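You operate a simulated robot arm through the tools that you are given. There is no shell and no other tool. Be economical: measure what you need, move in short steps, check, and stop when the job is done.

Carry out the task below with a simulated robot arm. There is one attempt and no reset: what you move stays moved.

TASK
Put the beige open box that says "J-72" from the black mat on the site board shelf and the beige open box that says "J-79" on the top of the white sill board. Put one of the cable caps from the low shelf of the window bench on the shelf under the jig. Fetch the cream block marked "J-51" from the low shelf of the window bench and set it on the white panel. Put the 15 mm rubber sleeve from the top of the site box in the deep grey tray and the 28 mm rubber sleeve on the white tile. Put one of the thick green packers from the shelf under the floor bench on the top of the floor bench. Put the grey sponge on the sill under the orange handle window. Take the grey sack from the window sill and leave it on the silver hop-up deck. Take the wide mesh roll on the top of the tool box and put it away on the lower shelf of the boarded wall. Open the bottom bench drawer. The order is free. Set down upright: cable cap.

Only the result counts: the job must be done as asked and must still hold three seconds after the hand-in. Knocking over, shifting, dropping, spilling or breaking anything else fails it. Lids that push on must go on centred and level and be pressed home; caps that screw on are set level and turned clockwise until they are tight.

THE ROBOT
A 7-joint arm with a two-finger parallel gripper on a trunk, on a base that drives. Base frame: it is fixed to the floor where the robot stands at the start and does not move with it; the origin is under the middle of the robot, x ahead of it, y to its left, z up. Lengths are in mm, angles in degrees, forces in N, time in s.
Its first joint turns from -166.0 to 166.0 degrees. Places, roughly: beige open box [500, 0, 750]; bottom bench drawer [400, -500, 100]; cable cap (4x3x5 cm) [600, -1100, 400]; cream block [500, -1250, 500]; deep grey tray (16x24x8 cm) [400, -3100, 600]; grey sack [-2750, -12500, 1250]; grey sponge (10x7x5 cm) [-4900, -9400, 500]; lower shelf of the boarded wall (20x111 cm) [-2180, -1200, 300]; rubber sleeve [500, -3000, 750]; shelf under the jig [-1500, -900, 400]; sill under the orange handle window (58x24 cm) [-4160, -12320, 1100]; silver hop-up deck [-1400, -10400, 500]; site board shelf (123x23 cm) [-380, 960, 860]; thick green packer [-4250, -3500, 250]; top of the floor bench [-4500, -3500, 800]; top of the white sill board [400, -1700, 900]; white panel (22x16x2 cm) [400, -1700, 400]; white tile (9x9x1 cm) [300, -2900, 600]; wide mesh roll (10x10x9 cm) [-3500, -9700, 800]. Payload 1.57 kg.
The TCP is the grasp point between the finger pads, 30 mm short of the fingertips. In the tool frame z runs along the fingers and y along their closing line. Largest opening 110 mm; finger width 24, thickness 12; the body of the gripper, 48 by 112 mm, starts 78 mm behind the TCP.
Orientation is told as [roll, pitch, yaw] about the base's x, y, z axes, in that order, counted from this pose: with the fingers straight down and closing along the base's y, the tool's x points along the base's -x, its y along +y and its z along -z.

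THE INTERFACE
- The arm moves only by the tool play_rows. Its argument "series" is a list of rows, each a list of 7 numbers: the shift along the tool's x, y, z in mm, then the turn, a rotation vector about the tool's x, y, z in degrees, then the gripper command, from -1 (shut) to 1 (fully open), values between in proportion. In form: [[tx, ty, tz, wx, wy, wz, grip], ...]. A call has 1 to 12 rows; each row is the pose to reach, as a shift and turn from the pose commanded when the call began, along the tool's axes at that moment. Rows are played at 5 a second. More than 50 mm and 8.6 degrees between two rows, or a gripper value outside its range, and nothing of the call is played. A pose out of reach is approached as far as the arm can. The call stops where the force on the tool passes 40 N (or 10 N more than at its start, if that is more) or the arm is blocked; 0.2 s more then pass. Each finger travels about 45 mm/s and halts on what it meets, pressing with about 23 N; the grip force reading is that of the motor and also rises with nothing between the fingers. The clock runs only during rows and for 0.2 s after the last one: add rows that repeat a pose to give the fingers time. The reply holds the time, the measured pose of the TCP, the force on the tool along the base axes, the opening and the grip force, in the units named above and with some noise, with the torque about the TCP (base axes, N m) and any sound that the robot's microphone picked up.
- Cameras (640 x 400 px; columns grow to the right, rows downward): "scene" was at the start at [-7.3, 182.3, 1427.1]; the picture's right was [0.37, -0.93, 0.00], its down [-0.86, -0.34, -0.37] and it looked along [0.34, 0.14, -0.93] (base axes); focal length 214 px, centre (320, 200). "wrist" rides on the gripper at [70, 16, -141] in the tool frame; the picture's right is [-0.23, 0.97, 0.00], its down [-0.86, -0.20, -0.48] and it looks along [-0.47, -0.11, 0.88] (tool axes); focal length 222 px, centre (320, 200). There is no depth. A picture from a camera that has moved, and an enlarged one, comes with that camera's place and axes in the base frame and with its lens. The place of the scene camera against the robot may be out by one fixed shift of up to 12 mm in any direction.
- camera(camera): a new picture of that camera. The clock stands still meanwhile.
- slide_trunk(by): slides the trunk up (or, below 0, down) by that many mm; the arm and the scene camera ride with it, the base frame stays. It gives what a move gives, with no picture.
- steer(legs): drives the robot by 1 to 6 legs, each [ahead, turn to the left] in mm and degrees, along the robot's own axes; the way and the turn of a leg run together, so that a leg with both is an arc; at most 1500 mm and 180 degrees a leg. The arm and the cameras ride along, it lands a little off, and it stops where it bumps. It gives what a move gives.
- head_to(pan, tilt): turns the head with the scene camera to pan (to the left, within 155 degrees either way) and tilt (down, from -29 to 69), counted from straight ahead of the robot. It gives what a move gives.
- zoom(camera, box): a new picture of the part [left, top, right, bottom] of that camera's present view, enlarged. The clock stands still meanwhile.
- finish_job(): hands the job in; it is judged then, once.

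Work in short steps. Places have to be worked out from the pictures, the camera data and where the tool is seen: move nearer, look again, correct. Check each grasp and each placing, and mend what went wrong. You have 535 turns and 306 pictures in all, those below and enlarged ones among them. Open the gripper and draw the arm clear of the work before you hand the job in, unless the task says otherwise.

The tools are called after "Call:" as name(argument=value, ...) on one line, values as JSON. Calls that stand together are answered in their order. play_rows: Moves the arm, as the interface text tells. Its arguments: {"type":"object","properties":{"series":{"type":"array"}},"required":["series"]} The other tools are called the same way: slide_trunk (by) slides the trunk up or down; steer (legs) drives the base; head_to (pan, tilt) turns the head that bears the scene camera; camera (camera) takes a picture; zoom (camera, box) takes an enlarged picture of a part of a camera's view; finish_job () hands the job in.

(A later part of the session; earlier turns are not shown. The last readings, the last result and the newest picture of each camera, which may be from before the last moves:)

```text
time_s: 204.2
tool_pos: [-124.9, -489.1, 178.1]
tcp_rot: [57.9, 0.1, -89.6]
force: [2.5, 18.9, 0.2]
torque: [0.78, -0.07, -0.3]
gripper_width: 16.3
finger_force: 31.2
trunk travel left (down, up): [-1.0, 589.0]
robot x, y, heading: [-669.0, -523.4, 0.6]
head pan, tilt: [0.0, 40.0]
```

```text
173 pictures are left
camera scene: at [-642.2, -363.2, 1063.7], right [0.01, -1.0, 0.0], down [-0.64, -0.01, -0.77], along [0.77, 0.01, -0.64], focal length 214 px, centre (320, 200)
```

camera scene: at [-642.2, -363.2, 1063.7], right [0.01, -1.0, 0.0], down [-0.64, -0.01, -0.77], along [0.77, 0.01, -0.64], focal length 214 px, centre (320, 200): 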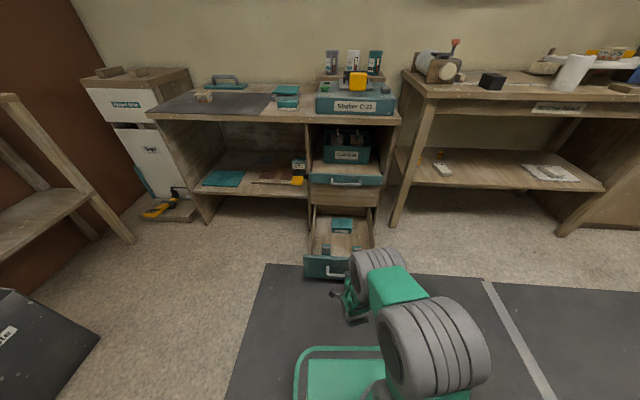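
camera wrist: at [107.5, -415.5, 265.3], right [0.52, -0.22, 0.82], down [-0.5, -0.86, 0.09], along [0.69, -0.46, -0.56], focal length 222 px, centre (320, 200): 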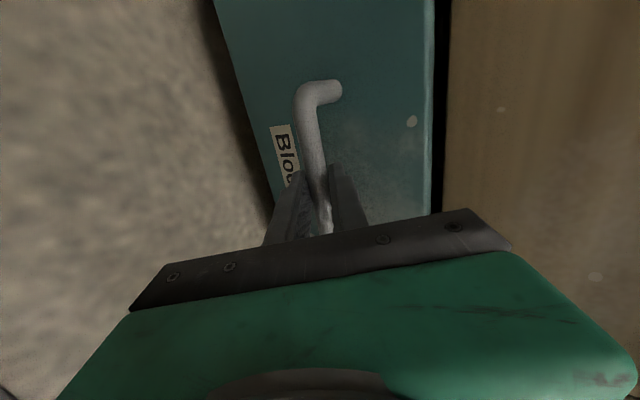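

Drawer is out ~340 mm. Release and withdraw.

Call:
play_rows(series=[[0, 0, 0, 0, 0, 0, -0.4], [0, 0, 0, 0, 0, 0, 0.1], [0, 0, 0, 0, 0, 0, 0.2], [0, 0, -25, 0, 0, 0, 0.2], [0, 0, -60, 0, 0, 0, 0.2], [0, 0, -100, 0, 0, 0, 0.2]])

Call:
steer(legs=[[-200, 0]])

Call:
camera(camera="scene")

```text
time_s: 205.6
tool_pos: [-208.0, -492.6, 231.7]
tcp_rot: [57.8, 0.1, -89.6]
force: [-0.5, -0.3, 0.2]
torque: [0.02, 0.02, 0.02]
gripper_width: 65.7
finger_force: 0.0
trunk travel left (down, up): [-1.0, 589.0]
robot x, y, heading: [-664.5, -524.3, 0.5]
head pan, tilt: [0.0, 40.0]
```

```text
time_s: 207.2
tool_pos: [-404.8, -494.9, 233.1]
tcp_rot: [57.9, 0.1, -89.6]
force: [-0.2, 1.0, 0.8]
torque: [0.02, 0.0, -0.03]
gripper_width: 65.7
finger_force: 0.0
trunk travel left (down, up): [-1.0, 589.0]
robot x, y, heading: [-862.4, -526.5, 0.7]
head pan, tilt: [0.0, 40.0]
```

```text
172 pictures are left
camera scene: at [-840.9, -365.0, 1063.7], right [0.01, -1.0, 0.0], down [-0.64, 0.0, -0.77], along [0.77, 0.01, -0.64], focal length 214 px, centre (320, 200)
```

scene: 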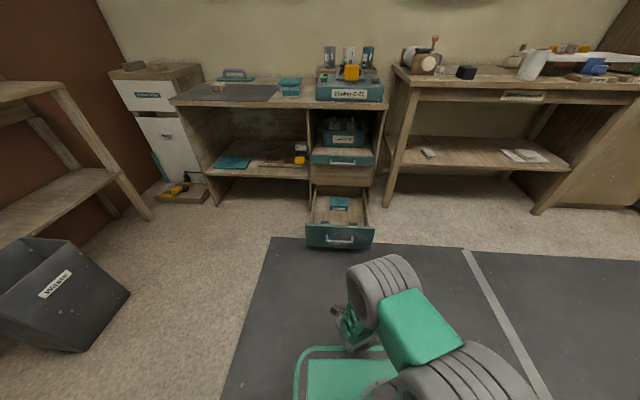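

Drawer open. Now raise the trunk and restore the tool to vertical, then head for the site box around y≈-3000.

Call:
slide_trunk(by=380)

Call:
play_rows(series=[[0, 0, -10, 0, 0, -8.2, 1], [0, 0, -20, 0, 0, -16.4, 1], [0, 0, -30, 0, 0, -24.6, 1], [0, 0, -30, 0, 0, -32.8, 1], [0, 0, -30, 0, 0, -41, 1], [0, 0, -30, 0, 0, -49.2, 1], [0, 0, -30, 0, 0, -57.4, 1], [0, 0, -30, 0, 0, -65.6, 1], [0, 0, -30, 0, 0, -73.8, 1], [0, 0, -30, 0, 0, -82, 1], [0, 0, -30, 0, 0, -90, 1]])

Call:
play_rows(series=[[0, 0, 0, 0, 8.2, 0, 1], [0, 0, 0, 0, 16.4, 0, 1], [0, 0, 0, 0, 24.6, 0, 1], [0, 0, 0, 0, 32.8, 0, 1], [0, 0, 0, 0, 41, 0, 1], [0, 0, 0, 0, 49.2, 0, 1], [0, 0, 0, 0, 57.6, 0, 1]])

Call:
steer(legs=[[0, -90], [1450, 0], [450, 0]])

Call:
head_to(pan=50, tilt=25)

Call:
camera(camera="scene")

```text
time_s: 210.8
tool_pos: [-407.0, -494.7, 612.2]
tcp_rot: [57.7, 0.1, -89.7]
force: [1.2, 0.3, 0.1]
torque: [0.02, -0.02, -0.03]
gripper_width: 66.1
finger_force: 0.0
trunk travel left (down, up): [-381.0, 209.0]
robot x, y, heading: [-864.8, -530.8, 0.3]
head pan, tilt: [0.0, 40.0]
```

```text
time_s: 213.4
tool_pos: [-408.0, -482.5, 656.2]
tcp_rot: [5.5, -61.0, -4.8]
force: [0.3, 0.6, 0.5]
torque: [0.0, -0.01, 0.0]
gripper_width: 110.2
finger_force: 0.2
trunk travel left (down, up): [-381.0, 209.0]
robot x, y, heading: [-866.8, -524.7, 0.2]
head pan, tilt: [0.0, 40.0]
stopped in row 11: the arm was blocked; the commanded pose is now the measured one
```

```text
time_s: 215.0
tool_pos: [-408.9, -483.0, 652.5]
tcp_rot: [2.5, -3.0, 0.0]
force: [-0.6, 0.7, 1.0]
torque: [0.04, -0.01, -0.04]
gripper_width: 109.7
finger_force: 0.0
trunk travel left (down, up): [-381.0, 209.0]
robot x, y, heading: [-863.5, -522.8, 0.4]
head pan, tilt: [0.0, 40.0]
```

```text
time_s: 228.4
tool_pos: [-824.5, -2869.5, 652.6]
tcp_rot: [2.3, -3.2, -90.0]
force: [-0.8, -0.3, 0.4]
torque: [0.0, -0.03, 0.01]
gripper_width: 109.8
finger_force: 0.0
trunk travel left (down, up): [-381.0, 209.0]
robot x, y, heading: [-867.5, -2415.7, -89.5]
head pan, tilt: [0.0, 40.0]
```

```text
time_s: 229.5
tool_pos: [-824.5, -2869.4, 654.0]
tcp_rot: [2.3, -3.2, -90.0]
force: [-0.3, -0.2, 1.0]
torque: [-0.03, 0.01, -0.01]
gripper_width: 110.0
finger_force: 0.0
trunk travel left (down, up): [-381.0, 209.0]
robot x, y, heading: [-866.9, -2412.9, -89.3]
head pan, tilt: [50.0, 25.0]
```

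```text
171 pictures are left
camera scene: at [-643.5, -2404.8, 1467.0], right [-0.64, -0.77, 0.0], down [-0.33, 0.27, -0.91], along [0.7, -0.58, -0.42], focal length 214 px, centre (320, 200)
```

scene: 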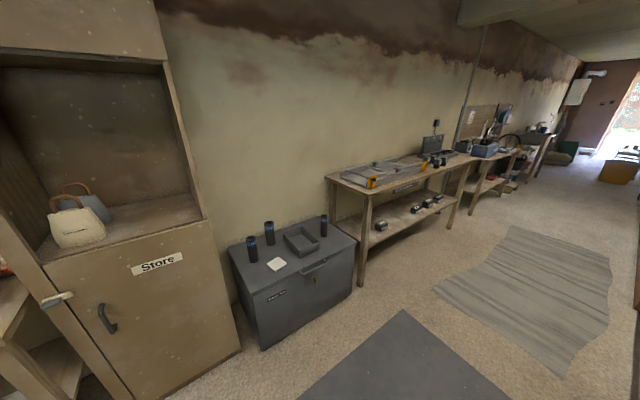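

The grey site box holds three sleeves, tile and tray. Raise the trunk, drive there and face it.

Call:
slide_trunk(by=200)

Call:
play_rows(series=[[0, 0, -40, -2.3, 3.2, 0, 1], [0, 0, -80, -2.3, 3.2, 0, 1]])

Call:
steer(legs=[[610, 0], [0, 89.5], [450, 0]])

Call:
head_to(pan=0, tilt=45)

Call:
camera(camera="scene")

```text
time_s: 231.7
tool_pos: [-824.5, -2869.2, 852.4]
tcp_rot: [2.3, -3.2, -90.0]
force: [-0.1, 0.3, 0.0]
torque: [-0.01, 0.01, 0.05]
gripper_width: 109.9
finger_force: 0.0
trunk travel left (down, up): [-581.0, 9.0]
robot x, y, heading: [-867.7, -2413.7, -89.4]
head pan, tilt: [50.0, 25.0]
```

```text
time_s: 232.3
tool_pos: [-828.9, -2865.6, 934.9]
tcp_rot: [4.6, 0.0, -89.8]
force: [-0.4, 0.7, -0.4]
torque: [0.02, 0.0, 0.01]
gripper_width: 109.9
finger_force: 0.1
trunk travel left (down, up): [-581.0, 9.0]
robot x, y, heading: [-866.1, -2415.1, -89.4]
head pan, tilt: [50.0, 25.0]
```

```text
time_s: 241.9
tool_pos: [39.3, -2975.7, 936.3]
tcp_rot: [4.5, 0.0, -0.1]
force: [-0.4, 0.1, -0.2]
torque: [-0.02, 0.01, 0.02]
gripper_width: 110.1
finger_force: 0.1
trunk travel left (down, up): [-581.0, 9.0]
robot x, y, heading: [-414.2, -3017.4, 0.4]
head pan, tilt: [50.0, 25.0]
```

```text
time_s: 243.0
tool_pos: [38.2, -2976.2, 936.6]
tcp_rot: [4.6, 0.1, 0.0]
force: [0.6, -0.9, 0.7]
torque: [-0.03, 0.03, 0.01]
gripper_width: 110.0
finger_force: 0.1
trunk travel left (down, up): [-581.0, 9.0]
robot x, y, heading: [-414.6, -3012.3, 0.2]
head pan, tilt: [0.0, 45.0]
```

```text
170 pictures are left
camera scene: at [-392.7, -2852.3, 1636.4], right [0.01, -1.0, 0.0], down [-0.71, 0.0, -0.71], along [0.71, 0.0, -0.71], focal length 214 px, centre (320, 200)
```

scene: 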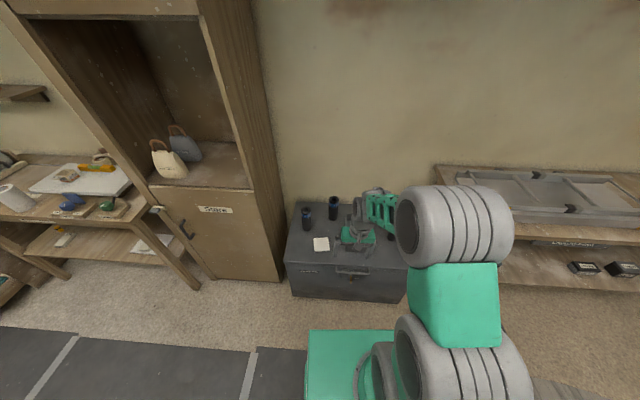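

Fix the 4.6° roll and zoom on the sleeves.

Call:
play_rows(series=[[0, 0, 0, 4.6, 0, 0, 1]])

Call:
zoom(camera="scene", box=[275, 180, 415, 300])

Call:
camera(camera="wrist")

```text
time_s: 243.4
tool_pos: [38.4, -2975.8, 935.7]
tcp_rot: [-0.2, -0.1, 0.0]
force: [-0.4, 0.9, 0.5]
torque: [0.06, 0.0, -0.01]
gripper_width: 110.1
finger_force: 0.0
trunk travel left (down, up): [-581.0, 9.0]
robot x, y, heading: [-414.4, -3013.8, 0.0]
head pan, tilt: [0.0, 45.0]
```

```text
3.33 times, centred on (345, 240) of scene
camera zoom: at [-392.7, -2852.2, 1636.4], right [0.01, -1.0, 0.0], down [-0.71, 0.0, -0.71], along [0.71, 0.0, -0.71], focal length 715 px, centre (237, 67)
```

zoom: 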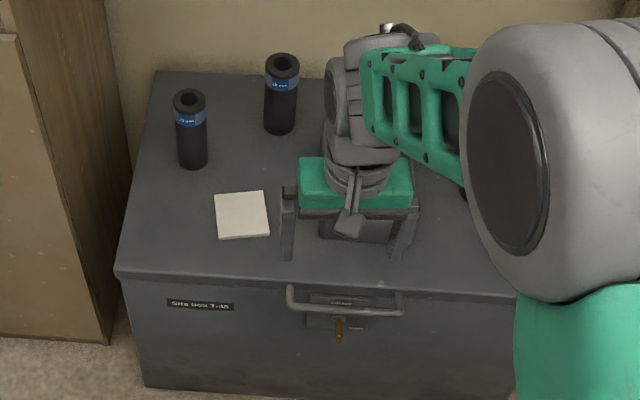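

```text
168 pictures are left
camera wrist: at [-32.6, -2958.7, 1076.5], right [0.23, 0.97, 0.0], down [0.85, -0.2, 0.48], along [0.47, -0.11, -0.88], focal length 222 px, centre (320, 200)
```

wrist: 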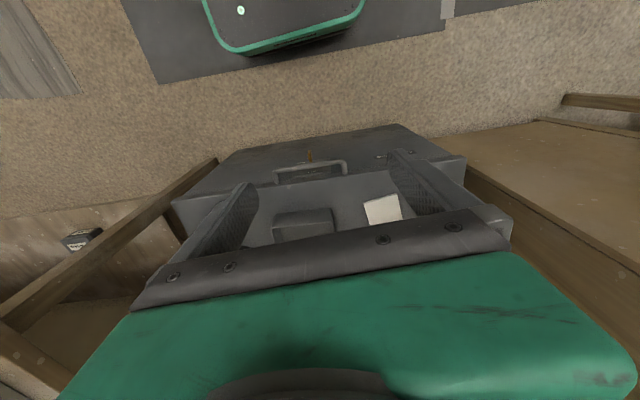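

Drive 260 ahead so the wrist camera sees the sleeves; read their labels.

Call:
steer(legs=[[260, 0]])

Call:
camera(camera="wrist")

Call:
zoom(camera="scene", box=[275, 200, 455, 350])

```text
time_s: 245.3
tool_pos: [302.5, -2973.2, 935.4]
tcp_rot: [-0.1, 0.1, 0.3]
force: [0.2, -0.6, -0.1]
torque: [0.0, 0.03, -0.01]
gripper_width: 110.0
finger_force: 0.1
trunk travel left (down, up): [-581.0, 9.0]
robot x, y, heading: [-151.4, -3009.7, 0.2]
head pan, tilt: [0.0, 45.0]
```

```text
167 pictures are left
camera wrist: at [231.6, -2956.2, 1076.3], right [0.22, 0.97, 0.0], down [0.86, -0.2, 0.48], along [0.47, -0.11, -0.88], focal length 222 px, centre (320, 200)
```

wrist: 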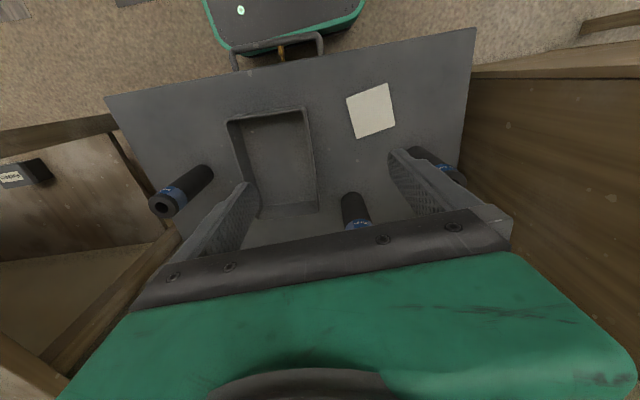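

```text
2.67 times, centred on (365, 275) of scene
camera zoom: at [-128.6, -2850.6, 1636.4], right [0.01, -1.0, 0.0], down [-0.71, -0.01, -0.71], along [0.71, 0.01, -0.71], focal length 572 px, centre (200, 0)
```

zoom: 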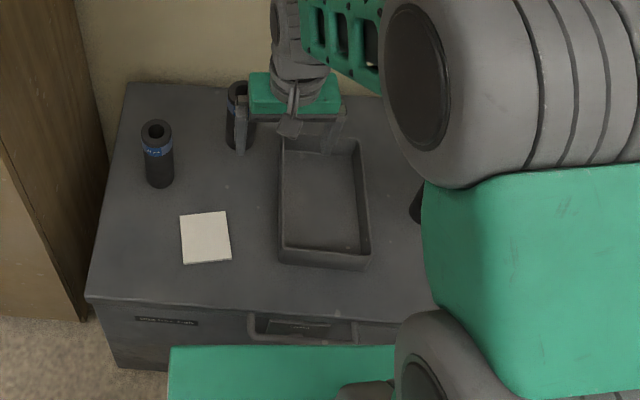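

Call:
zoom(camera="scene", box=[322, 240, 350, 262])

Call:
zoom(camera="wrist", box=[140, 150, 220, 220])

```text
16.00 times, centred on (336, 251) of scene
camera zoom: at [-128.6, -2850.6, 1636.4], right [0.01, -1.0, 0.0], down [-0.71, -0.01, -0.71], along [0.71, 0.01, -0.71], focal length 3432 px, centre (64, -616)
```

zoom: 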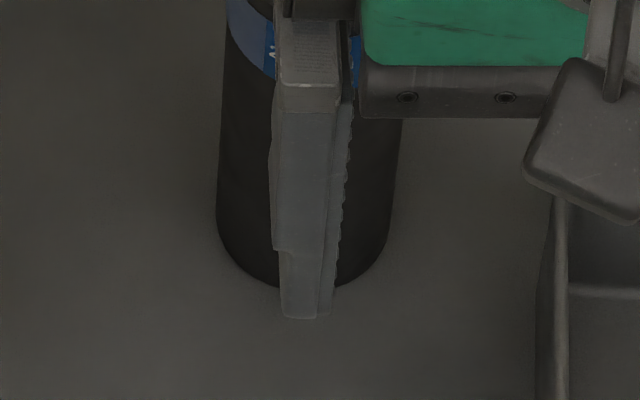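

```text
5.71 times, centred on (180, 185) of wrist
camera zoom: at [231.6, -2956.2, 1076.3], right [0.22, 0.97, 0.0], down [0.86, -0.2, 0.48], along [0.47, -0.11, -0.88], focal length 1269 px, centre (1120, 286)
```

zoom: 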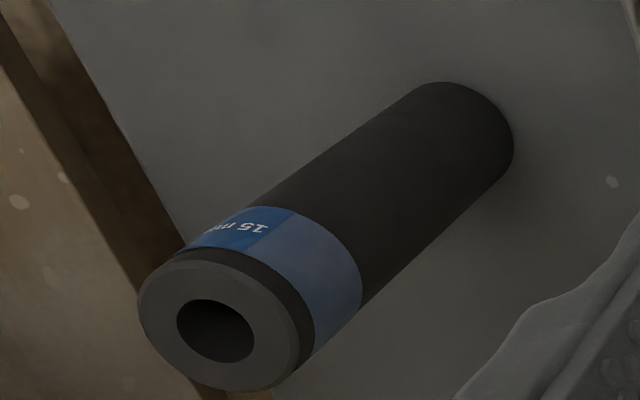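

Call:
zoom(camera="scene", box=[290, 240, 318, 258])

Call:
zoom(camera="wrist", box=[330, 180, 390, 235])

```text
16.00 times, centred on (304, 249) of scene
camera zoom: at [-128.6, -2850.6, 1636.4], right [0.01, -1.0, 0.0], down [-0.71, -0.01, -0.71], along [0.71, 0.01, -0.71], focal length 3432 px, centre (576, -584)
```

zoom: 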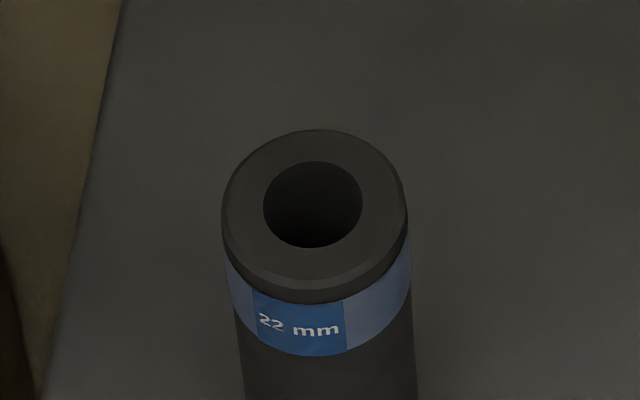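

```text
7.27 times, centred on (360, 208) of wrist
camera zoom: at [231.6, -2956.2, 1076.3], right [0.22, 0.97, 0.0], down [0.86, -0.2, 0.48], along [0.47, -0.11, -0.88], focal length 1615 px, centre (29, 146)
```

zoom: 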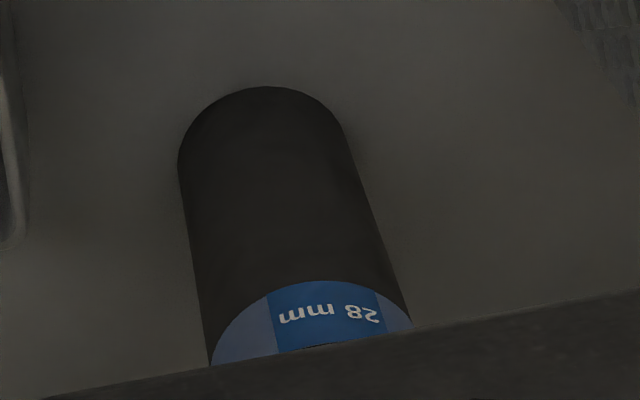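

Labels: 22 mm left, 28 mm middle (~(528,-2938)), 15 mm right (~(372,-3284)); box top ≈ 558, sleeves ~160 tall. First 28 mm: reach over it with a 24° forward tilt.

Call:
play_rows(series=[[-38, 6, 10, 0, -6, 0, 1], [-76, 12, 25, 0, -12, 0, 1], [-114, 18, 45, 0, -18, 0, 1], [-152, 24, 65, 0, -24, 0, 1], [-190, 30, 90, 0, -24, 0, 1], [-215, 35, 115, 0, -24, 0, 1]])

Call:
camera(camera="wrist")

Call:
camera(camera="scene")

```text
time_s: 246.7
tool_pos: [516.4, -2935.8, 819.9]
tcp_rot: [0.0, -24.1, 0.2]
force: [-0.4, -0.1, -0.3]
torque: [0.03, 0.01, -0.02]
gripper_width: 109.7
finger_force: 0.1
trunk travel left (down, up): [-581.0, 9.0]
robot x, y, heading: [-153.4, -3011.2, 0.5]
head pan, tilt: [0.0, 45.0]
```

```text
161 pictures are left
camera wrist: at [394.4, -2918.7, 920.0], right [0.2, 0.97, 0.09], down [0.59, -0.2, 0.79], along [0.78, -0.11, -0.61], focal length 222 px, centre (320, 200)
```

wrist: 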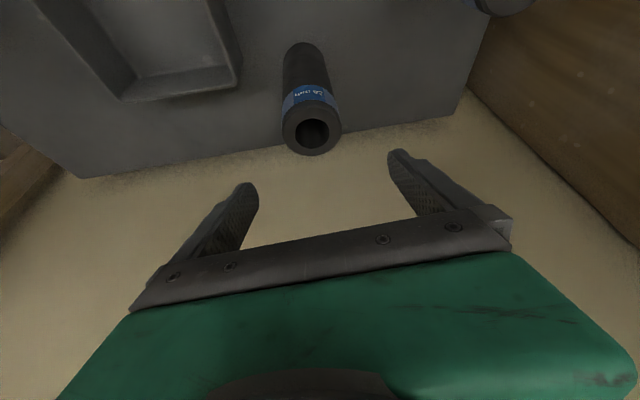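

```text
160 pictures are left
camera scene: at [-128.7, -2850.5, 1636.4], right [0.01, -1.0, 0.0], down [-0.71, -0.01, -0.71], along [0.71, 0.01, -0.71], focal length 214 px, centre (320, 200)
```

scene: 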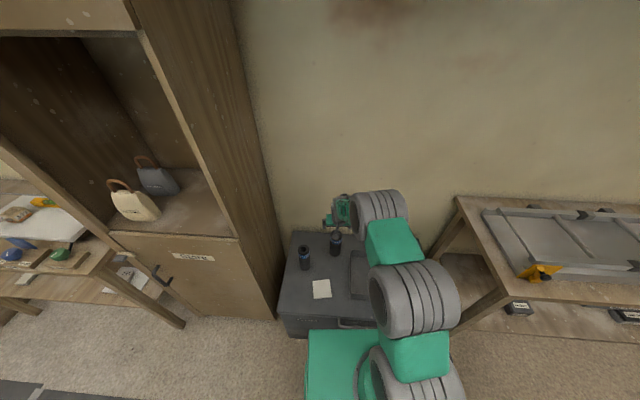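

28 mm sleeve at (518,-2936), top ≈735. Lower straight down 125 mm and grip.

Call:
play_rows(series=[[17, 0, 38, 0, 0, 0, 1], [34, 0, 76, 0, 0, 0, 1], [50, 0, 115, 0, 0, 0, 1]])

Call:
camera(camera="wrist")

```text
time_s: 247.5
tool_pos: [518.9, -2937.1, 697.7]
tcp_rot: [0.0, -24.1, 0.2]
force: [-0.4, 0.2, 0.3]
torque: [-0.04, 0.06, -0.01]
gripper_width: 109.9
finger_force: 0.0
trunk travel left (down, up): [-581.0, 9.0]
robot x, y, heading: [-149.4, -3015.3, 0.3]
head pan, tilt: [0.0, 45.0]
```

```text
159 pictures are left
camera wrist: at [395.6, -2919.6, 797.0], right [0.2, 0.97, 0.09], down [0.59, -0.2, 0.79], along [0.78, -0.11, -0.61], focal length 222 px, centre (320, 200)
```

wrist: 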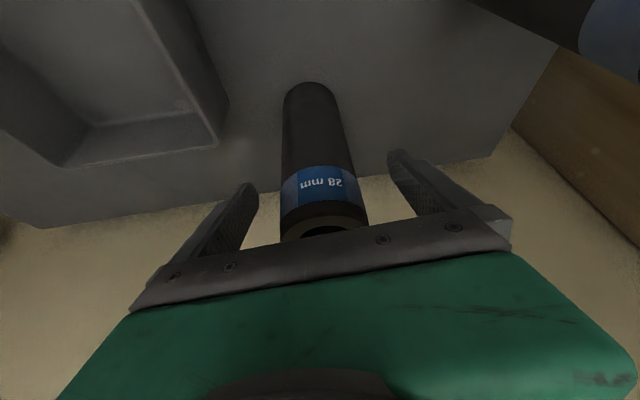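

Close on the sleeve.

Call:
play_rows(series=[[0, 0, 0, 0, 0, 0, 0.2], [0, 0, 0, 0, 0, 0, -0.4], [0, 0, 0, 0, 0, 0, -0.6], [0, 0, 0, 0, 0, 0, -0.6], [0, 0, 0, 0, 0, 0, -0.6]])

Call:
play_rows(series=[[-8, 0, -18, 0, 0, 0, -0.6], [-16, 0, -37, 0, 0, 0, -0.6], [-25, 0, -55, 0, 0, 0, -0.6], [-40, 0, -90, 0, 0, 0, -0.6]])

Call:
camera(camera="wrist")

```text
time_s: 248.7
tool_pos: [516.2, -2936.4, 697.1]
tcp_rot: [0.0, -23.9, 0.2]
force: [-0.7, -0.7, -0.4]
torque: [0.01, -0.01, -0.01]
gripper_width: 60.3
finger_force: 23.2
trunk travel left (down, up): [-581.0, 9.0]
robot x, y, heading: [-146.6, -3012.0, 0.1]
head pan, tilt: [0.0, 45.0]
```

```text
time_s: 249.7
tool_pos: [516.4, -2936.6, 794.2]
tcp_rot: [-0.1, -23.9, 0.3]
force: [-0.1, 0.3, -0.7]
torque: [-0.02, -0.05, 0.01]
gripper_width: 59.8
finger_force: 23.0
trunk travel left (down, up): [-581.0, 9.0]
robot x, y, heading: [-150.4, -3012.0, 0.4]
head pan, tilt: [0.0, 45.0]
```

```text
158 pictures are left
camera wrist: at [394.2, -2919.4, 894.2], right [0.2, 0.97, 0.09], down [0.59, -0.2, 0.78], along [0.78, -0.11, -0.61], focal length 222 px, centre (320, 200)
```

wrist: 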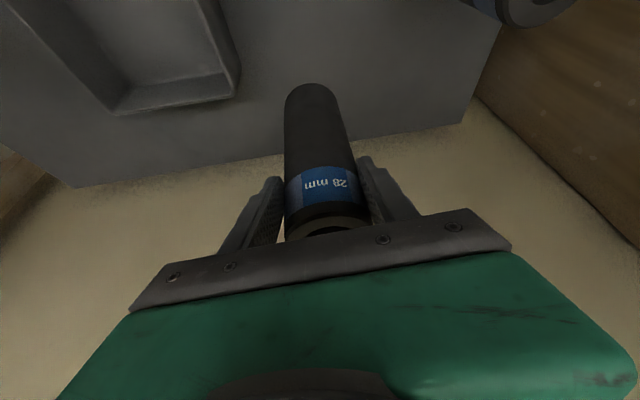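

Held, still vertical. Carry to the tile at (315,-2861) keeping the same tilt.

Call:
play_rows(series=[[37, 15, -16, 0, 0, 0, -0.6], [74, 30, -33, 0, 0, 0, -0.6], [110, 46, -49, 0, 0, 0, -0.6], [147, 61, -65, 0, 0, 0, -0.6], [184, 76, -82, 0, 0, 0, -0.6]])

Call:
camera(camera="wrist")

Call:
zoom(camera="scene", box=[270, 210, 390, 310])

```text
time_s: 250.9
tool_pos: [313.7, -2859.7, 796.1]
tcp_rot: [-0.1, -24.1, 0.3]
force: [1.1, 0.7, 0.1]
torque: [0.0, 0.0, 0.01]
gripper_width: 59.8
finger_force: 23.1
trunk travel left (down, up): [-581.0, 9.0]
robot x, y, heading: [-143.0, -3010.2, 0.2]
head pan, tilt: [0.0, 45.0]
```

```text
157 pictures are left
camera wrist: at [191.3, -2843.4, 896.3], right [0.2, 0.97, 0.09], down [0.59, -0.2, 0.79], along [0.78, -0.11, -0.61], focal length 222 px, centre (320, 200)
```

wrist: 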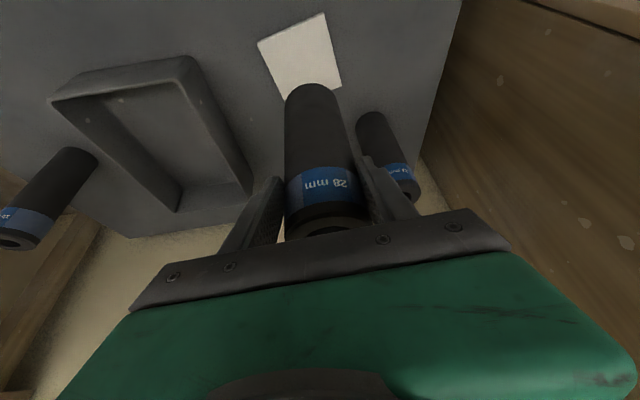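

```text
4.00 times, centred on (330, 260) of scene
camera zoom: at [-129.6, -2850.5, 1636.4], right [0.01, -1.0, 0.0], down [-0.71, -0.01, -0.71], along [0.71, 0.01, -0.71], focal length 858 px, centre (280, -40)
```

zoom: 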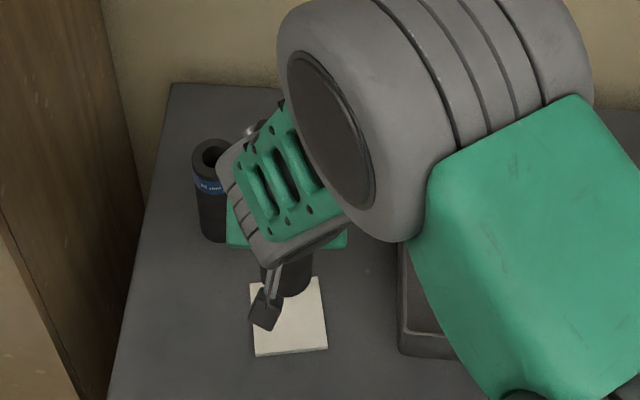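

Tile centre ≈(305,-2864); shift -12,-5 and lower to z≈715, then creep.

Call:
play_rows(series=[[11, -5, -5, 0, 0, 0, -0.6], [25, -5, 27, 0, 0, 0, -0.6], [38, -5, 56, 0, 0, 0, -0.6], [44, -5, 69, 0, 0, 0, -0.6]])

Call:
camera(camera="wrist")

```text
time_s: 251.9
tool_pos: [303.7, -2867.9, 713.1]
tcp_rot: [-0.1, -24.1, 0.2]
force: [0.0, 0.6, -0.6]
torque: [0.03, 0.05, -0.02]
gripper_width: 59.8
finger_force: 23.5
trunk travel left (down, up): [-581.0, 9.0]
robot x, y, heading: [-151.1, -3013.5, 0.4]
head pan, tilt: [0.0, 45.0]
```

```text
155 pictures are left
camera wrist: at [181.1, -2850.8, 812.6], right [0.2, 0.97, 0.09], down [0.59, -0.2, 0.79], along [0.78, -0.11, -0.61], focal length 222 px, centre (320, 200)
```

wrist: 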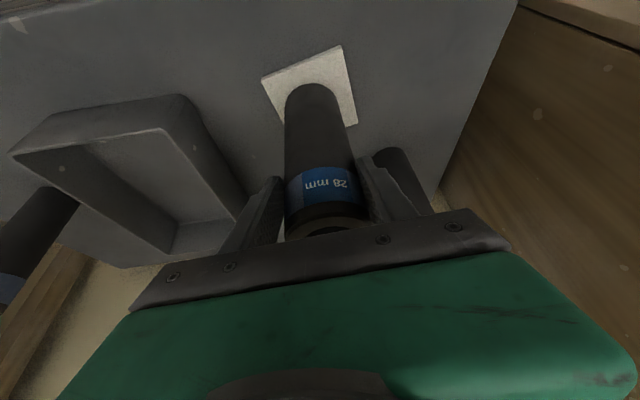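

Well centred. Creep down.

Call:
play_rows(series=[[0.8, 0, 1.8, 0, 0, 0, -0.6], [1.6, 0, 3.7, 0, 0, 0, -0.6], [2.4, 0, 5.5, 0, 0, 0, -0.6], [2.4, 0, 5.5, 0, 0, 0, -0.6]])

```text
time_s: 252.9
tool_pos: [303.8, -2867.2, 707.4]
tcp_rot: [-0.1, -24.0, 0.3]
force: [-0.3, -0.8, 2.7]
torque: [0.0, 0.07, 0.05]
gripper_width: 59.8
finger_force: 22.6
trunk travel left (down, up): [-581.0, 9.0]
robot x, y, heading: [-147.5, -3011.5, 0.2]
head pan, tilt: [0.0, 45.0]
```

Just touching. Open slowly and lift straight up.

Call:
play_rows(series=[[0, 0, 0, 0, 0, 0, 0.2], [0, 0, 0, 0, 0, 0, 0.5], [0, 0, 0, 0, 0, 0, 0.5], [-10, 0, -22, 0, 0, 0, 0.5], [-24, 0, -55, 0, 0, 0, 0.5], [-41, 0, -92, 0, 0, 0, 0.5], [-57, 0, -128, 0, 0, 0, 0.5]])

Call:
camera(camera="wrist")

```text
time_s: 254.5
tool_pos: [303.5, -2865.6, 846.7]
tcp_rot: [-0.1, -24.0, 0.3]
force: [0.1, -0.4, -0.6]
torque: [-0.03, -0.02, -0.03]
gripper_width: 82.8
finger_force: 0.1
trunk travel left (down, up): [-581.0, 9.0]
robot x, y, heading: [-152.9, -3013.0, 0.6]
head pan, tilt: [0.0, 45.0]
```

```text
154 pictures are left
camera wrist: at [181.3, -2849.4, 946.2], right [0.2, 0.97, 0.09], down [0.59, -0.2, 0.78], along [0.78, -0.11, -0.61], focal length 222 px, centre (320, 200)
```

wrist: 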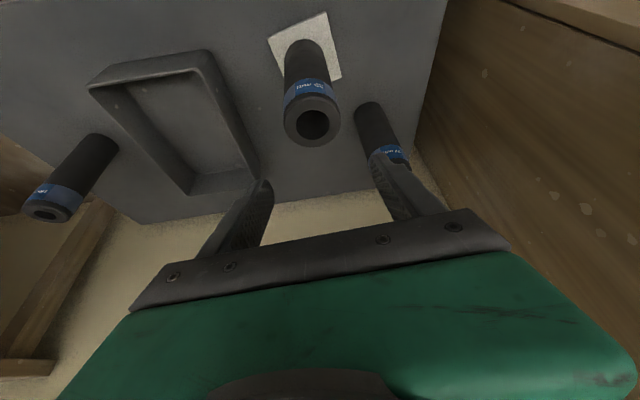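

28 mm sleeve stands on the tile. Now swing over to the 15 mm sleeve near (369,-3280).

Call:
play_rows(series=[[-6, -46, 3, 0, 0, 0, 1], [-13, -92, 6, 0, 0, 0, 1], [-20, -138, 9, 0, 0, 0, 1], [-26, -184, 12, 0, 0, 0, 1], [-33, -230, 15, 0, 0, 0, 1], [-40, -276, 18, 0, 0, 0, 1], [-46, -322, 21, 0, 0, 0, 1], [-53, -368, 24, 0, 0, 0, 1], [-60, -414, 27, 0, 0, 0, 1]])

Call:
camera(camera="wrist")

```text
time_s: 256.5
tool_pos: [369.7, -3283.8, 849.3]
tcp_rot: [0.0, -23.9, 0.2]
force: [0.8, -0.9, -0.2]
torque: [0.03, 0.03, 0.0]
gripper_width: 110.0
finger_force: 0.2
trunk travel left (down, up): [-581.0, 9.0]
robot x, y, heading: [-145.0, -3010.3, 0.3]
head pan, tilt: [0.0, 45.0]
```

```text
153 pictures are left
camera wrist: at [247.9, -3267.1, 949.5], right [0.2, 0.97, 0.09], down [0.59, -0.2, 0.78], along [0.78, -0.11, -0.61], focal length 222 px, centre (320, 200)
```

wrist: 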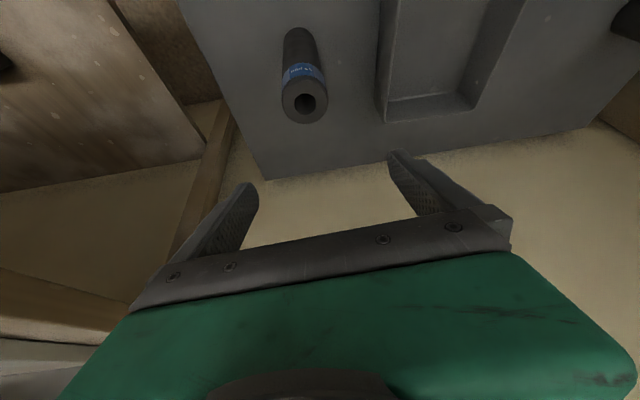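

Aligned. Lower 152 mm and grip.

Call:
play_rows(series=[[18, -3, 36, 0, 0, 0, 1], [34, -3, 72, 0, 0, 0, 1], [49, -3, 108, 0, 0, 0, 1], [64, -3, 138, 0, 0, 0, 1]])

Call:
play_rows(series=[[0, 0, 0, 0, 0, 0, 0.2], [0, 0, 0, 0, 0, 0, -0.4], [0, 0, 0, 0, 0, 0, -0.7], [0, 0, 0, 0, 0, 0, -0.7], [0, 0, 0, 0, 0, 0, -0.7]])

Call:
camera(camera="wrist")

```text
time_s: 257.5
tool_pos: [369.1, -3282.7, 697.9]
tcp_rot: [-0.1, -24.1, 0.3]
force: [0.5, 0.3, 0.4]
torque: [0.01, 0.0, 0.05]
gripper_width: 110.2
finger_force: 0.0
trunk travel left (down, up): [-581.0, 9.0]
robot x, y, heading: [-152.6, -3013.6, 0.6]
head pan, tilt: [0.0, 45.0]
```

```text
time_s: 258.7
tool_pos: [368.5, -3282.6, 697.6]
tcp_rot: [-0.1, -24.0, 0.3]
force: [0.3, -0.2, 0.7]
torque: [-0.05, 0.04, 0.01]
gripper_width: 47.8
finger_force: 23.4
trunk travel left (down, up): [-581.0, 9.0]
robot x, y, heading: [-151.0, -3014.8, 0.5]
head pan, tilt: [0.0, 45.0]
```

```text
152 pictures are left
camera wrist: at [246.5, -3266.2, 797.9], right [0.2, 0.97, 0.09], down [0.59, -0.2, 0.79], along [0.78, -0.11, -0.61], focal length 222 px, centre (320, 200)
```

wrist: 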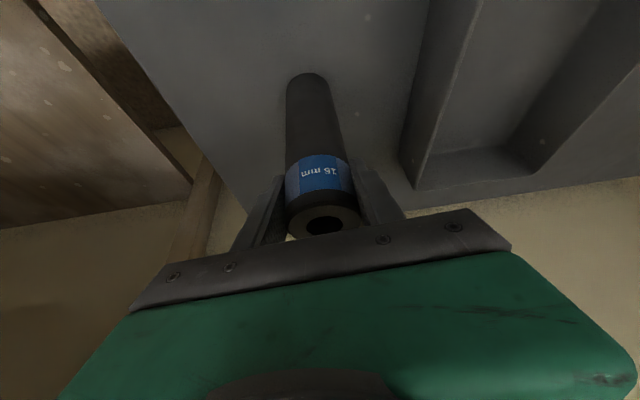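

Gripped. Lift 135 and move toward the tray, then look.

Call:
play_rows(series=[[-15, 0, -33, 0, 0, 0, -0.7], [-33, 0, -75, 0, 0, 0, -0.7], [-50, 0, -113, 0, 0, 0, -0.7], [-55, 0, -123, 0, 0, 0, -0.7], [-53, 45, -125, 0, 0, 0, -0.7], [-50, 90, -127, 0, 0, 0, -0.7], [-47, 135, -128, 0, 0, 0, -0.7], [-45, 180, -129, 0, 0, 0, -0.7]])

Call:
camera(camera="wrist")

Call:
zoom(camera="scene", box=[270, 210, 430, 330])

```text
time_s: 260.5
tool_pos: [354.0, -3103.2, 832.2]
tcp_rot: [-0.1, -24.1, 0.2]
force: [-0.4, 1.0, -0.3]
torque: [0.0, -0.01, 0.01]
gripper_width: 48.2
finger_force: 23.1
trunk travel left (down, up): [-581.0, 9.0]
robot x, y, heading: [-151.1, -3012.9, 0.4]
head pan, tilt: [0.0, 45.0]
```

```text
151 pictures are left
camera wrist: at [231.1, -3086.7, 931.2], right [0.2, 0.97, 0.09], down [0.59, -0.2, 0.79], along [0.78, -0.11, -0.61], focal length 222 px, centre (320, 200)
```

wrist: 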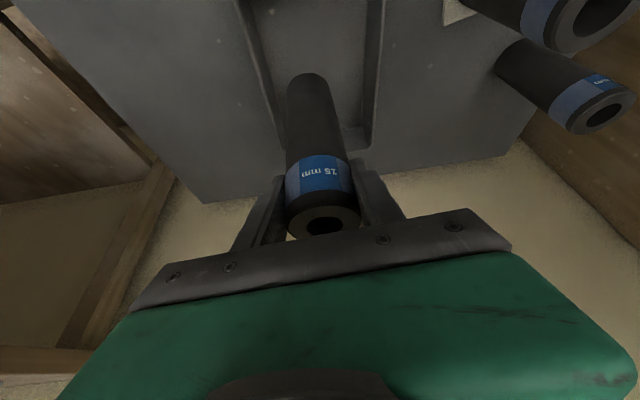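

```text
3.33 times, centred on (350, 270) of scene
camera zoom: at [-129.3, -2850.1, 1636.3], right [0.01, -1.0, 0.0], down [-0.71, -0.01, -0.71], along [0.71, 0.01, -0.71], focal length 715 px, centre (220, -33)
```

zoom: 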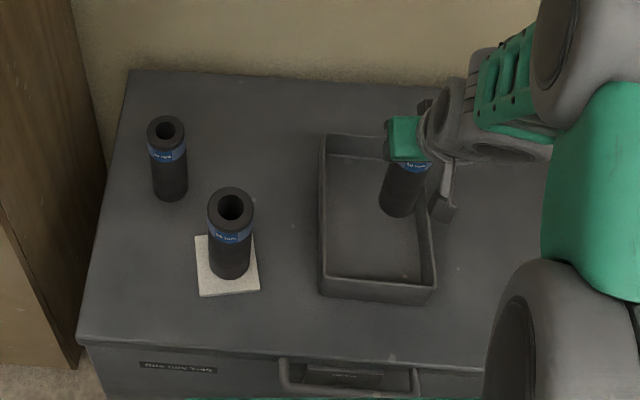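

Tray centre ≈ (374,-3085). Shift +20,+21 and lower to z≈712.

Call:
play_rows(series=[[-18, 21, 8, 0, 0, 0, -0.7], [-2, 21, 45, 0, 0, 0, -0.7], [14, 21, 82, 0, 0, 0, -0.7], [27, 21, 110, 0, 0, 0, -0.7], [30, 21, 117, 0, 0, 0, -0.7]])

Call:
zoom(camera="scene", box=[270, 210, 430, 330])

```text
time_s: 261.7
tool_pos: [377.5, -3084.9, 712.0]
tcp_rot: [-0.1, -24.0, 0.2]
force: [0.2, -0.7, -0.8]
torque: [0.02, -0.01, -0.01]
gripper_width: 48.2
finger_force: 23.2
trunk travel left (down, up): [-581.0, 9.0]
robot x, y, heading: [-153.1, -3013.5, 0.7]
head pan, tilt: [0.0, 45.0]
```

```text
3.33 times, centred on (350, 270) of scene
camera zoom: at [-129.1, -2850.8, 1636.4], right [0.01, -1.0, 0.0], down [-0.71, -0.01, -0.71], along [0.71, 0.01, -0.71], focal length 715 px, centre (220, -33)
```

zoom: 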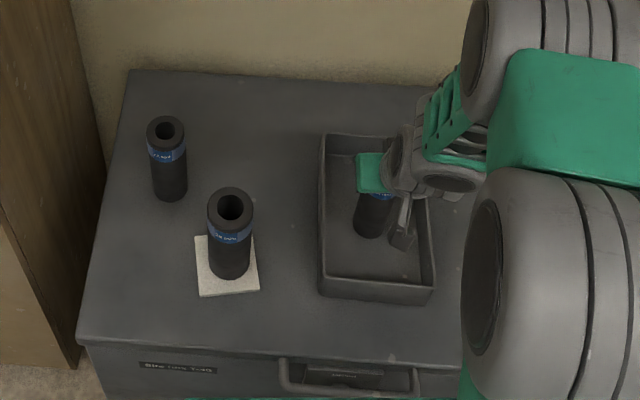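

Over the tray interior. Creep down.

Call:
play_rows(series=[[0.8, 0, 1.8, 0, 0, 0, -0.7], [1.6, 0, 3.7, 0, 0, 0, -0.7], [2.4, 0, 5.5, 0, 0, 0, -0.7], [3.2, 0, 7.3, 0, 0, 0, -0.7], [3.2, 0, 7.3, 0, 0, 0, -0.7]])

```text
time_s: 262.9
tool_pos: [376.3, -3083.8, 703.2]
tcp_rot: [0.1, -24.0, 0.2]
force: [-0.7, -0.1, 0.3]
torque: [-0.02, 0.06, 0.03]
gripper_width: 48.4
finger_force: 22.9
trunk travel left (down, up): [-581.0, 9.0]
robot x, y, heading: [-150.9, -3011.2, 0.5]
head pan, tilt: [0.0, 45.0]
```

Call:
play_rows(series=[[0.8, 0, 1.4, 0, 0, 0, -0.7], [1.3, 0, 2.8, 0, 0, 0, -0.7], [1.3, 0, 2.8, 0, 0, 0, -0.7]])

```text
time_s: 263.7
tool_pos: [377.8, -3082.9, 704.2]
tcp_rot: [-0.1, -24.3, 0.3]
force: [-2.2, -0.4, 19.6]
torque: [0.27, -0.1, 0.17]
gripper_width: 47.9
finger_force: 22.8
trunk travel left (down, up): [-581.0, 9.0]
robot x, y, heading: [-150.9, -3013.0, -0.1]
head pan, tilt: [0.0, 45.0]
```

Touching. Ease 2 mm, open and lift out.

Call:
play_rows(series=[[-0.8, 0, -1.8, 0, 0, 0, -0.7], [-0.8, 0, -1.8, 0, 0, 0, -0.2], [-0.8, 0, -1.8, 0, 0, 0, 0.3], [-0.8, 0, -1.8, 0, 0, 0, 0.3], [-14, 0, -32, 0, 0, 0, 0.3], [-30, 0, -68, 0, 0, 0, 0.3], [-48, 0, -108, 0, 0, 0, 0.3], [-66, 0, -150, 0, 0, 0, 0.3]])

Call:
camera(camera="wrist")

```text
time_s: 265.5
tool_pos: [375.2, -3086.5, 864.9]
tcp_rot: [0.0, -23.9, 0.2]
force: [0.0, 0.8, -0.5]
torque: [-0.02, -0.03, 0.02]
gripper_width: 71.6
finger_force: 0.0
trunk travel left (down, up): [-581.0, 9.0]
robot x, y, heading: [-150.5, -3012.2, 0.4]
head pan, tilt: [0.0, 45.0]
```

```text
148 pictures are left
camera wrist: at [253.2, -3068.9, 966.8], right [0.2, 0.97, 0.09], down [0.59, -0.2, 0.78], along [0.78, -0.11, -0.61], focal length 222 px, centre (320, 200)
```

wrist: 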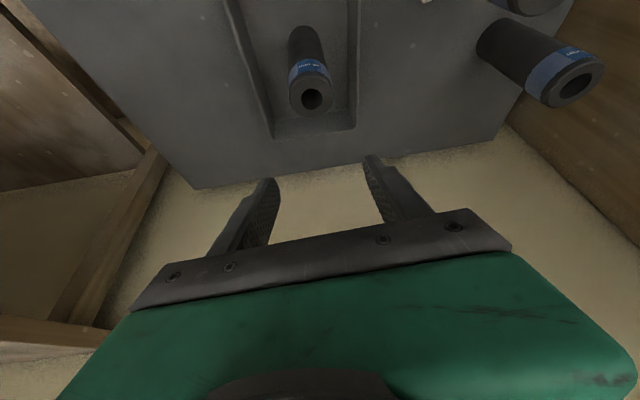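

Both sleeves placed. Retract the arm, back off, and survey toward the floor bench (-4250,-3500).

Call:
play_rows(series=[[20, 0, -10, 0, 8, 0, 0.3], [40, 10, -15, 0, 16, 0, 0.3], [60, 20, -20, 0, 24, 0, 0.3], [90, 40, -20, 0, 24, 0, 0.3]])

Call:
steer(legs=[[-500, 0], [0, -90]])

Call:
head_to(pan=-60, tilt=15)

Call:
camera(camera="scene")

Call:
head_to(pan=0, tilt=10)

Call:
camera(camera="scene")

```text
time_s: 266.5
tool_pos: [285.1, -3044.4, 845.3]
tcp_rot: [-0.1, -0.1, 0.2]
force: [0.7, -0.2, 0.4]
torque: [-0.02, -0.03, -0.04]
gripper_width: 71.5
finger_force: 0.1
trunk travel left (down, up): [-581.0, 9.0]
robot x, y, heading: [-149.3, -3013.2, 0.5]
head pan, tilt: [0.0, 45.0]
```

```text
time_s: 273.4
tool_pos: [-704.3, -3448.6, 845.5]
tcp_rot: [-0.1, 0.1, -92.6]
force: [0.0, -0.2, -0.4]
torque: [0.0, -0.01, 0.0]
gripper_width: 71.6
finger_force: 0.1
trunk travel left (down, up): [-581.0, 9.0]
robot x, y, heading: [-649.1, -3015.3, -92.2]
head pan, tilt: [0.0, 45.0]
```

```text
time_s: 274.7
tool_pos: [-705.1, -3447.9, 845.4]
tcp_rot: [0.1, -0.1, -92.6]
force: [0.0, -0.1, -0.4]
torque: [0.01, -0.03, -0.01]
gripper_width: 71.6
finger_force: 0.3
trunk travel left (down, up): [-581.0, 9.0]
robot x, y, heading: [-651.2, -3014.2, -92.7]
head pan, tilt: [-60.0, 15.0]
```

```text
147 pictures are left
camera scene: at [-575.4, -2997.6, 1683.2], right [-0.46, 0.89, 0.0], down [0.23, 0.12, -0.97], along [-0.86, -0.45, -0.26], focal length 214 px, centre (320, 200)
```

scene: 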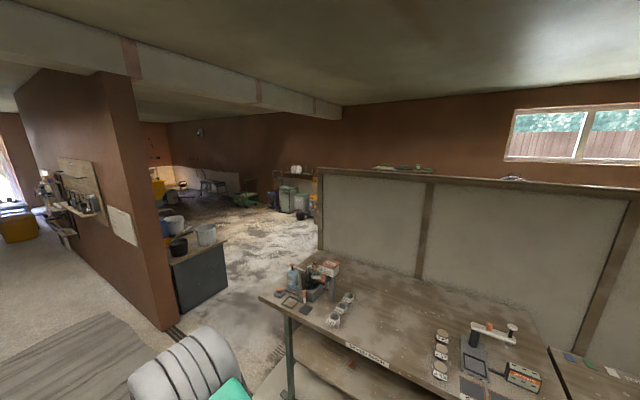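

```text
time_s: 276.0
tool_pos: [-703.9, -3448.3, 844.8]
tcp_rot: [0.1, 0.0, -92.7]
force: [0.0, -0.7, -0.5]
torque: [0.03, -0.03, -0.01]
gripper_width: 71.6
finger_force: 0.0
trunk travel left (down, up): [-581.0, 9.0]
robot x, y, heading: [-649.9, -3015.1, -92.3]
head pan, tilt: [0.0, 10.0]
```

```text
146 pictures are left
camera scene: at [-496.6, -3047.1, 1691.4], right [-1.0, 0.04, 0.0], down [0.01, 0.17, -0.98], along [-0.04, -0.98, -0.17], focal length 214 px, centre (320, 200)
```

scene: 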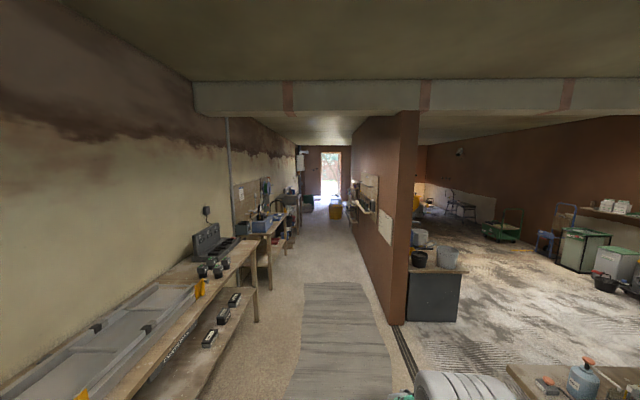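

An opening into the far room lies between y≈-3900 and -5050. Drive to y≈-4450, turn toward -x, and look.

Call:
steer(legs=[[1430, 2], [0, -90]])

Call:
head_to(pan=20, tilt=15)

Call:
camera(camera="scene")

Call:
head_to(pan=-30, tilt=15)

Call:
camera(camera="scene")

```text
time_s: 286.9
tool_pos: [-1138.7, -4406.0, 844.8]
tcp_rot: [0.0, 0.0, 178.5]
force: [-0.1, 0.1, -0.5]
torque: [-0.01, 0.02, 0.0]
gripper_width: 71.5
finger_force: 0.0
trunk travel left (down, up): [-581.0, 9.0]
robot x, y, heading: [-702.6, -4451.8, 179.0]
head pan, tilt: [0.0, 10.0]
```

```text
time_s: 287.8
tool_pos: [-1137.8, -4405.4, 845.4]
tcp_rot: [0.0, 0.0, 178.5]
force: [-0.3, -0.6, -0.4]
torque: [0.02, 0.01, 0.01]
gripper_width: 71.4
finger_force: 0.0
trunk travel left (down, up): [-581.0, 9.0]
robot x, y, heading: [-706.0, -4452.1, 178.6]
head pan, tilt: [20.0, 15.0]
```

```text
145 pictures are left
camera scene: at [-736.6, -4630.8, 1683.2], right [-0.32, 0.95, 0.0], down [0.24, 0.08, -0.97], along [-0.92, -0.31, -0.26], focal length 214 px, centre (320, 200)
```

scene: 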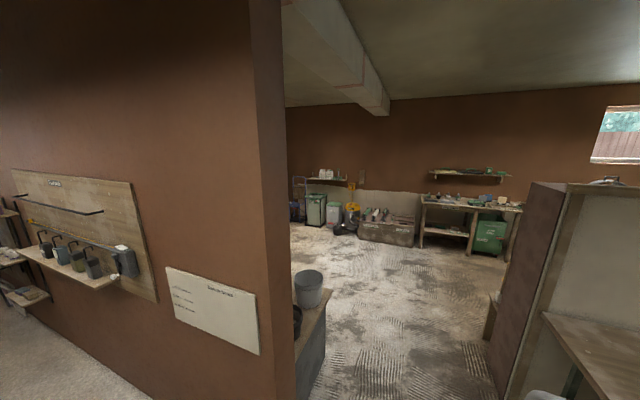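

```text
time_s: 288.9
tool_pos: [-1138.5, -4405.5, 844.8]
tcp_rot: [-0.1, -0.1, 178.5]
force: [0.0, 0.4, 0.4]
torque: [0.0, 0.03, 0.0]
gripper_width: 71.3
finger_force: 0.0
trunk travel left (down, up): [-581.0, 9.0]
robot x, y, heading: [-706.5, -4450.5, 178.5]
head pan, tilt: [-30.0, 15.0]
```

```text
144 pictures are left
camera scene: at [-728.0, -4552.4, 1683.2], right [0.52, 0.86, 0.0], down [0.22, -0.13, -0.97], along [-0.83, 0.5, -0.26], focal length 214 px, centre (320, 200)
```

scene: 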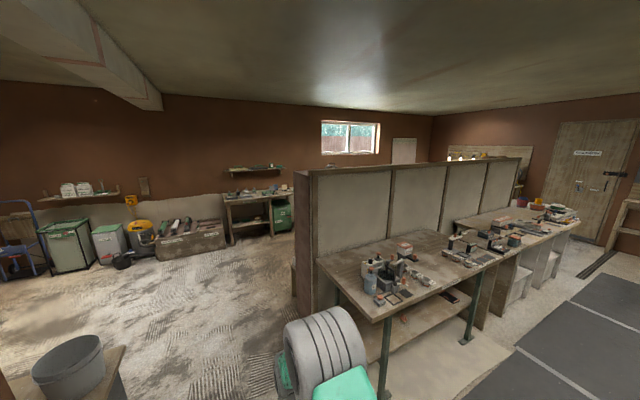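

The floor bench stands against the far wall near (-4500,-3500). Drive across.

Call:
steer(legs=[[1400, 0], [1350, 0], [0, -89], [900, 0], [0, 89]])

Call:
head_to(pan=0, tilt=35)

Call:
camera(camera="scene")

```text
time_s: 314.1
tool_pos: [-3730.8, -3364.2, 844.3]
tcp_rot: [0.0, 0.0, 173.6]
force: [-0.8, -0.3, -0.8]
torque: [-0.01, 0.03, -0.01]
gripper_width: 71.8
finger_force: 0.0
trunk travel left (down, up): [-581.0, 9.0]
robot x, y, heading: [-3301.8, -3452.5, 173.7]
head pan, tilt: [-30.0, 15.0]
```

```text
time_s: 315.1
tool_pos: [-3732.2, -3364.4, 846.0]
tcp_rot: [0.0, 0.0, 173.4]
force: [0.4, 0.7, -0.4]
torque: [0.0, 0.0, -0.01]
gripper_width: 71.5
finger_force: 0.0
trunk travel left (down, up): [-581.0, 9.0]
robot x, y, heading: [-3304.3, -3448.2, 173.9]
head pan, tilt: [0.0, 35.0]
```

```text
143 pictures are left
camera scene: at [-3347.2, -3592.1, 1651.3], right [0.11, 0.99, 0.0], down [0.57, -0.06, -0.82], along [-0.81, 0.09, -0.57], focal length 214 px, centre (320, 200)
```

scene: 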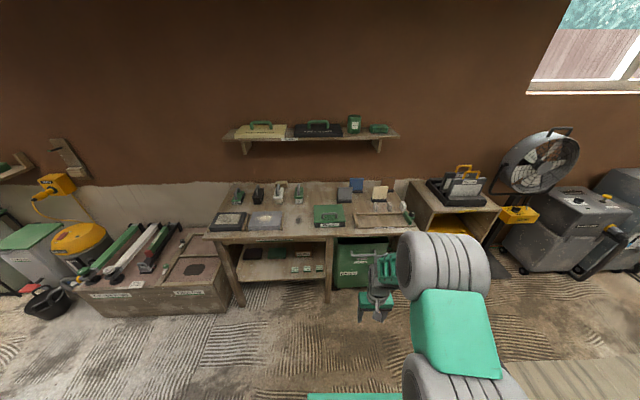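

Call:
zoom(camera="scene", box=[195, 160, 425, 310])

Call:
zoom(camera="scene", box=[230, 235, 340, 300])

```text
2.67 times, centred on (310, 235) of scene
camera zoom: at [-3347.2, -3592.1, 1651.3], right [0.11, 0.99, 0.0], down [0.57, -0.06, -0.82], along [-0.81, 0.09, -0.57], focal length 572 px, centre (347, 107)
```

zoom: 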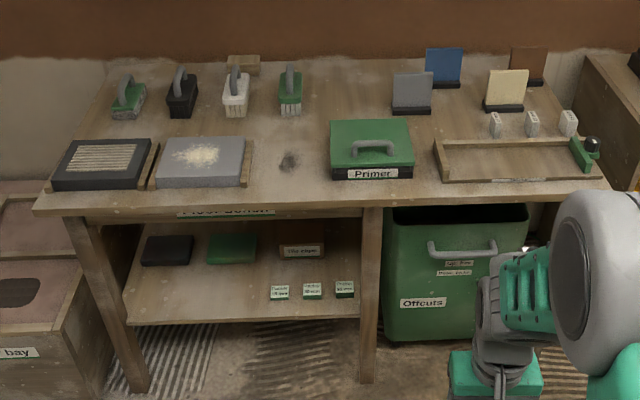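

```text
5.82 times, centred on (285, 268) of scene
camera zoom: at [-3347.2, -3592.1, 1651.3], right [0.11, 0.99, 0.0], down [0.57, -0.06, -0.82], along [-0.81, 0.09, -0.57], focal length 1248 px, centre (524, -193)
```

zoom: 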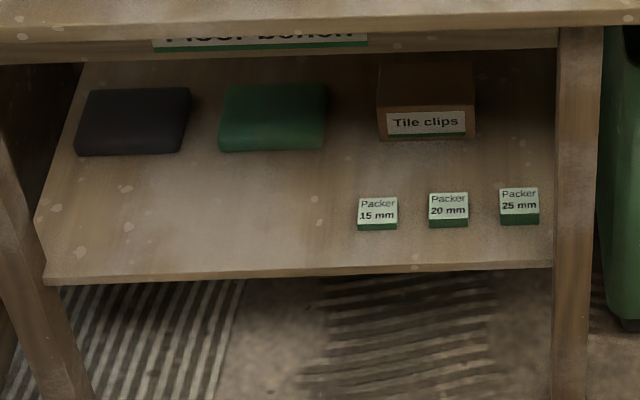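

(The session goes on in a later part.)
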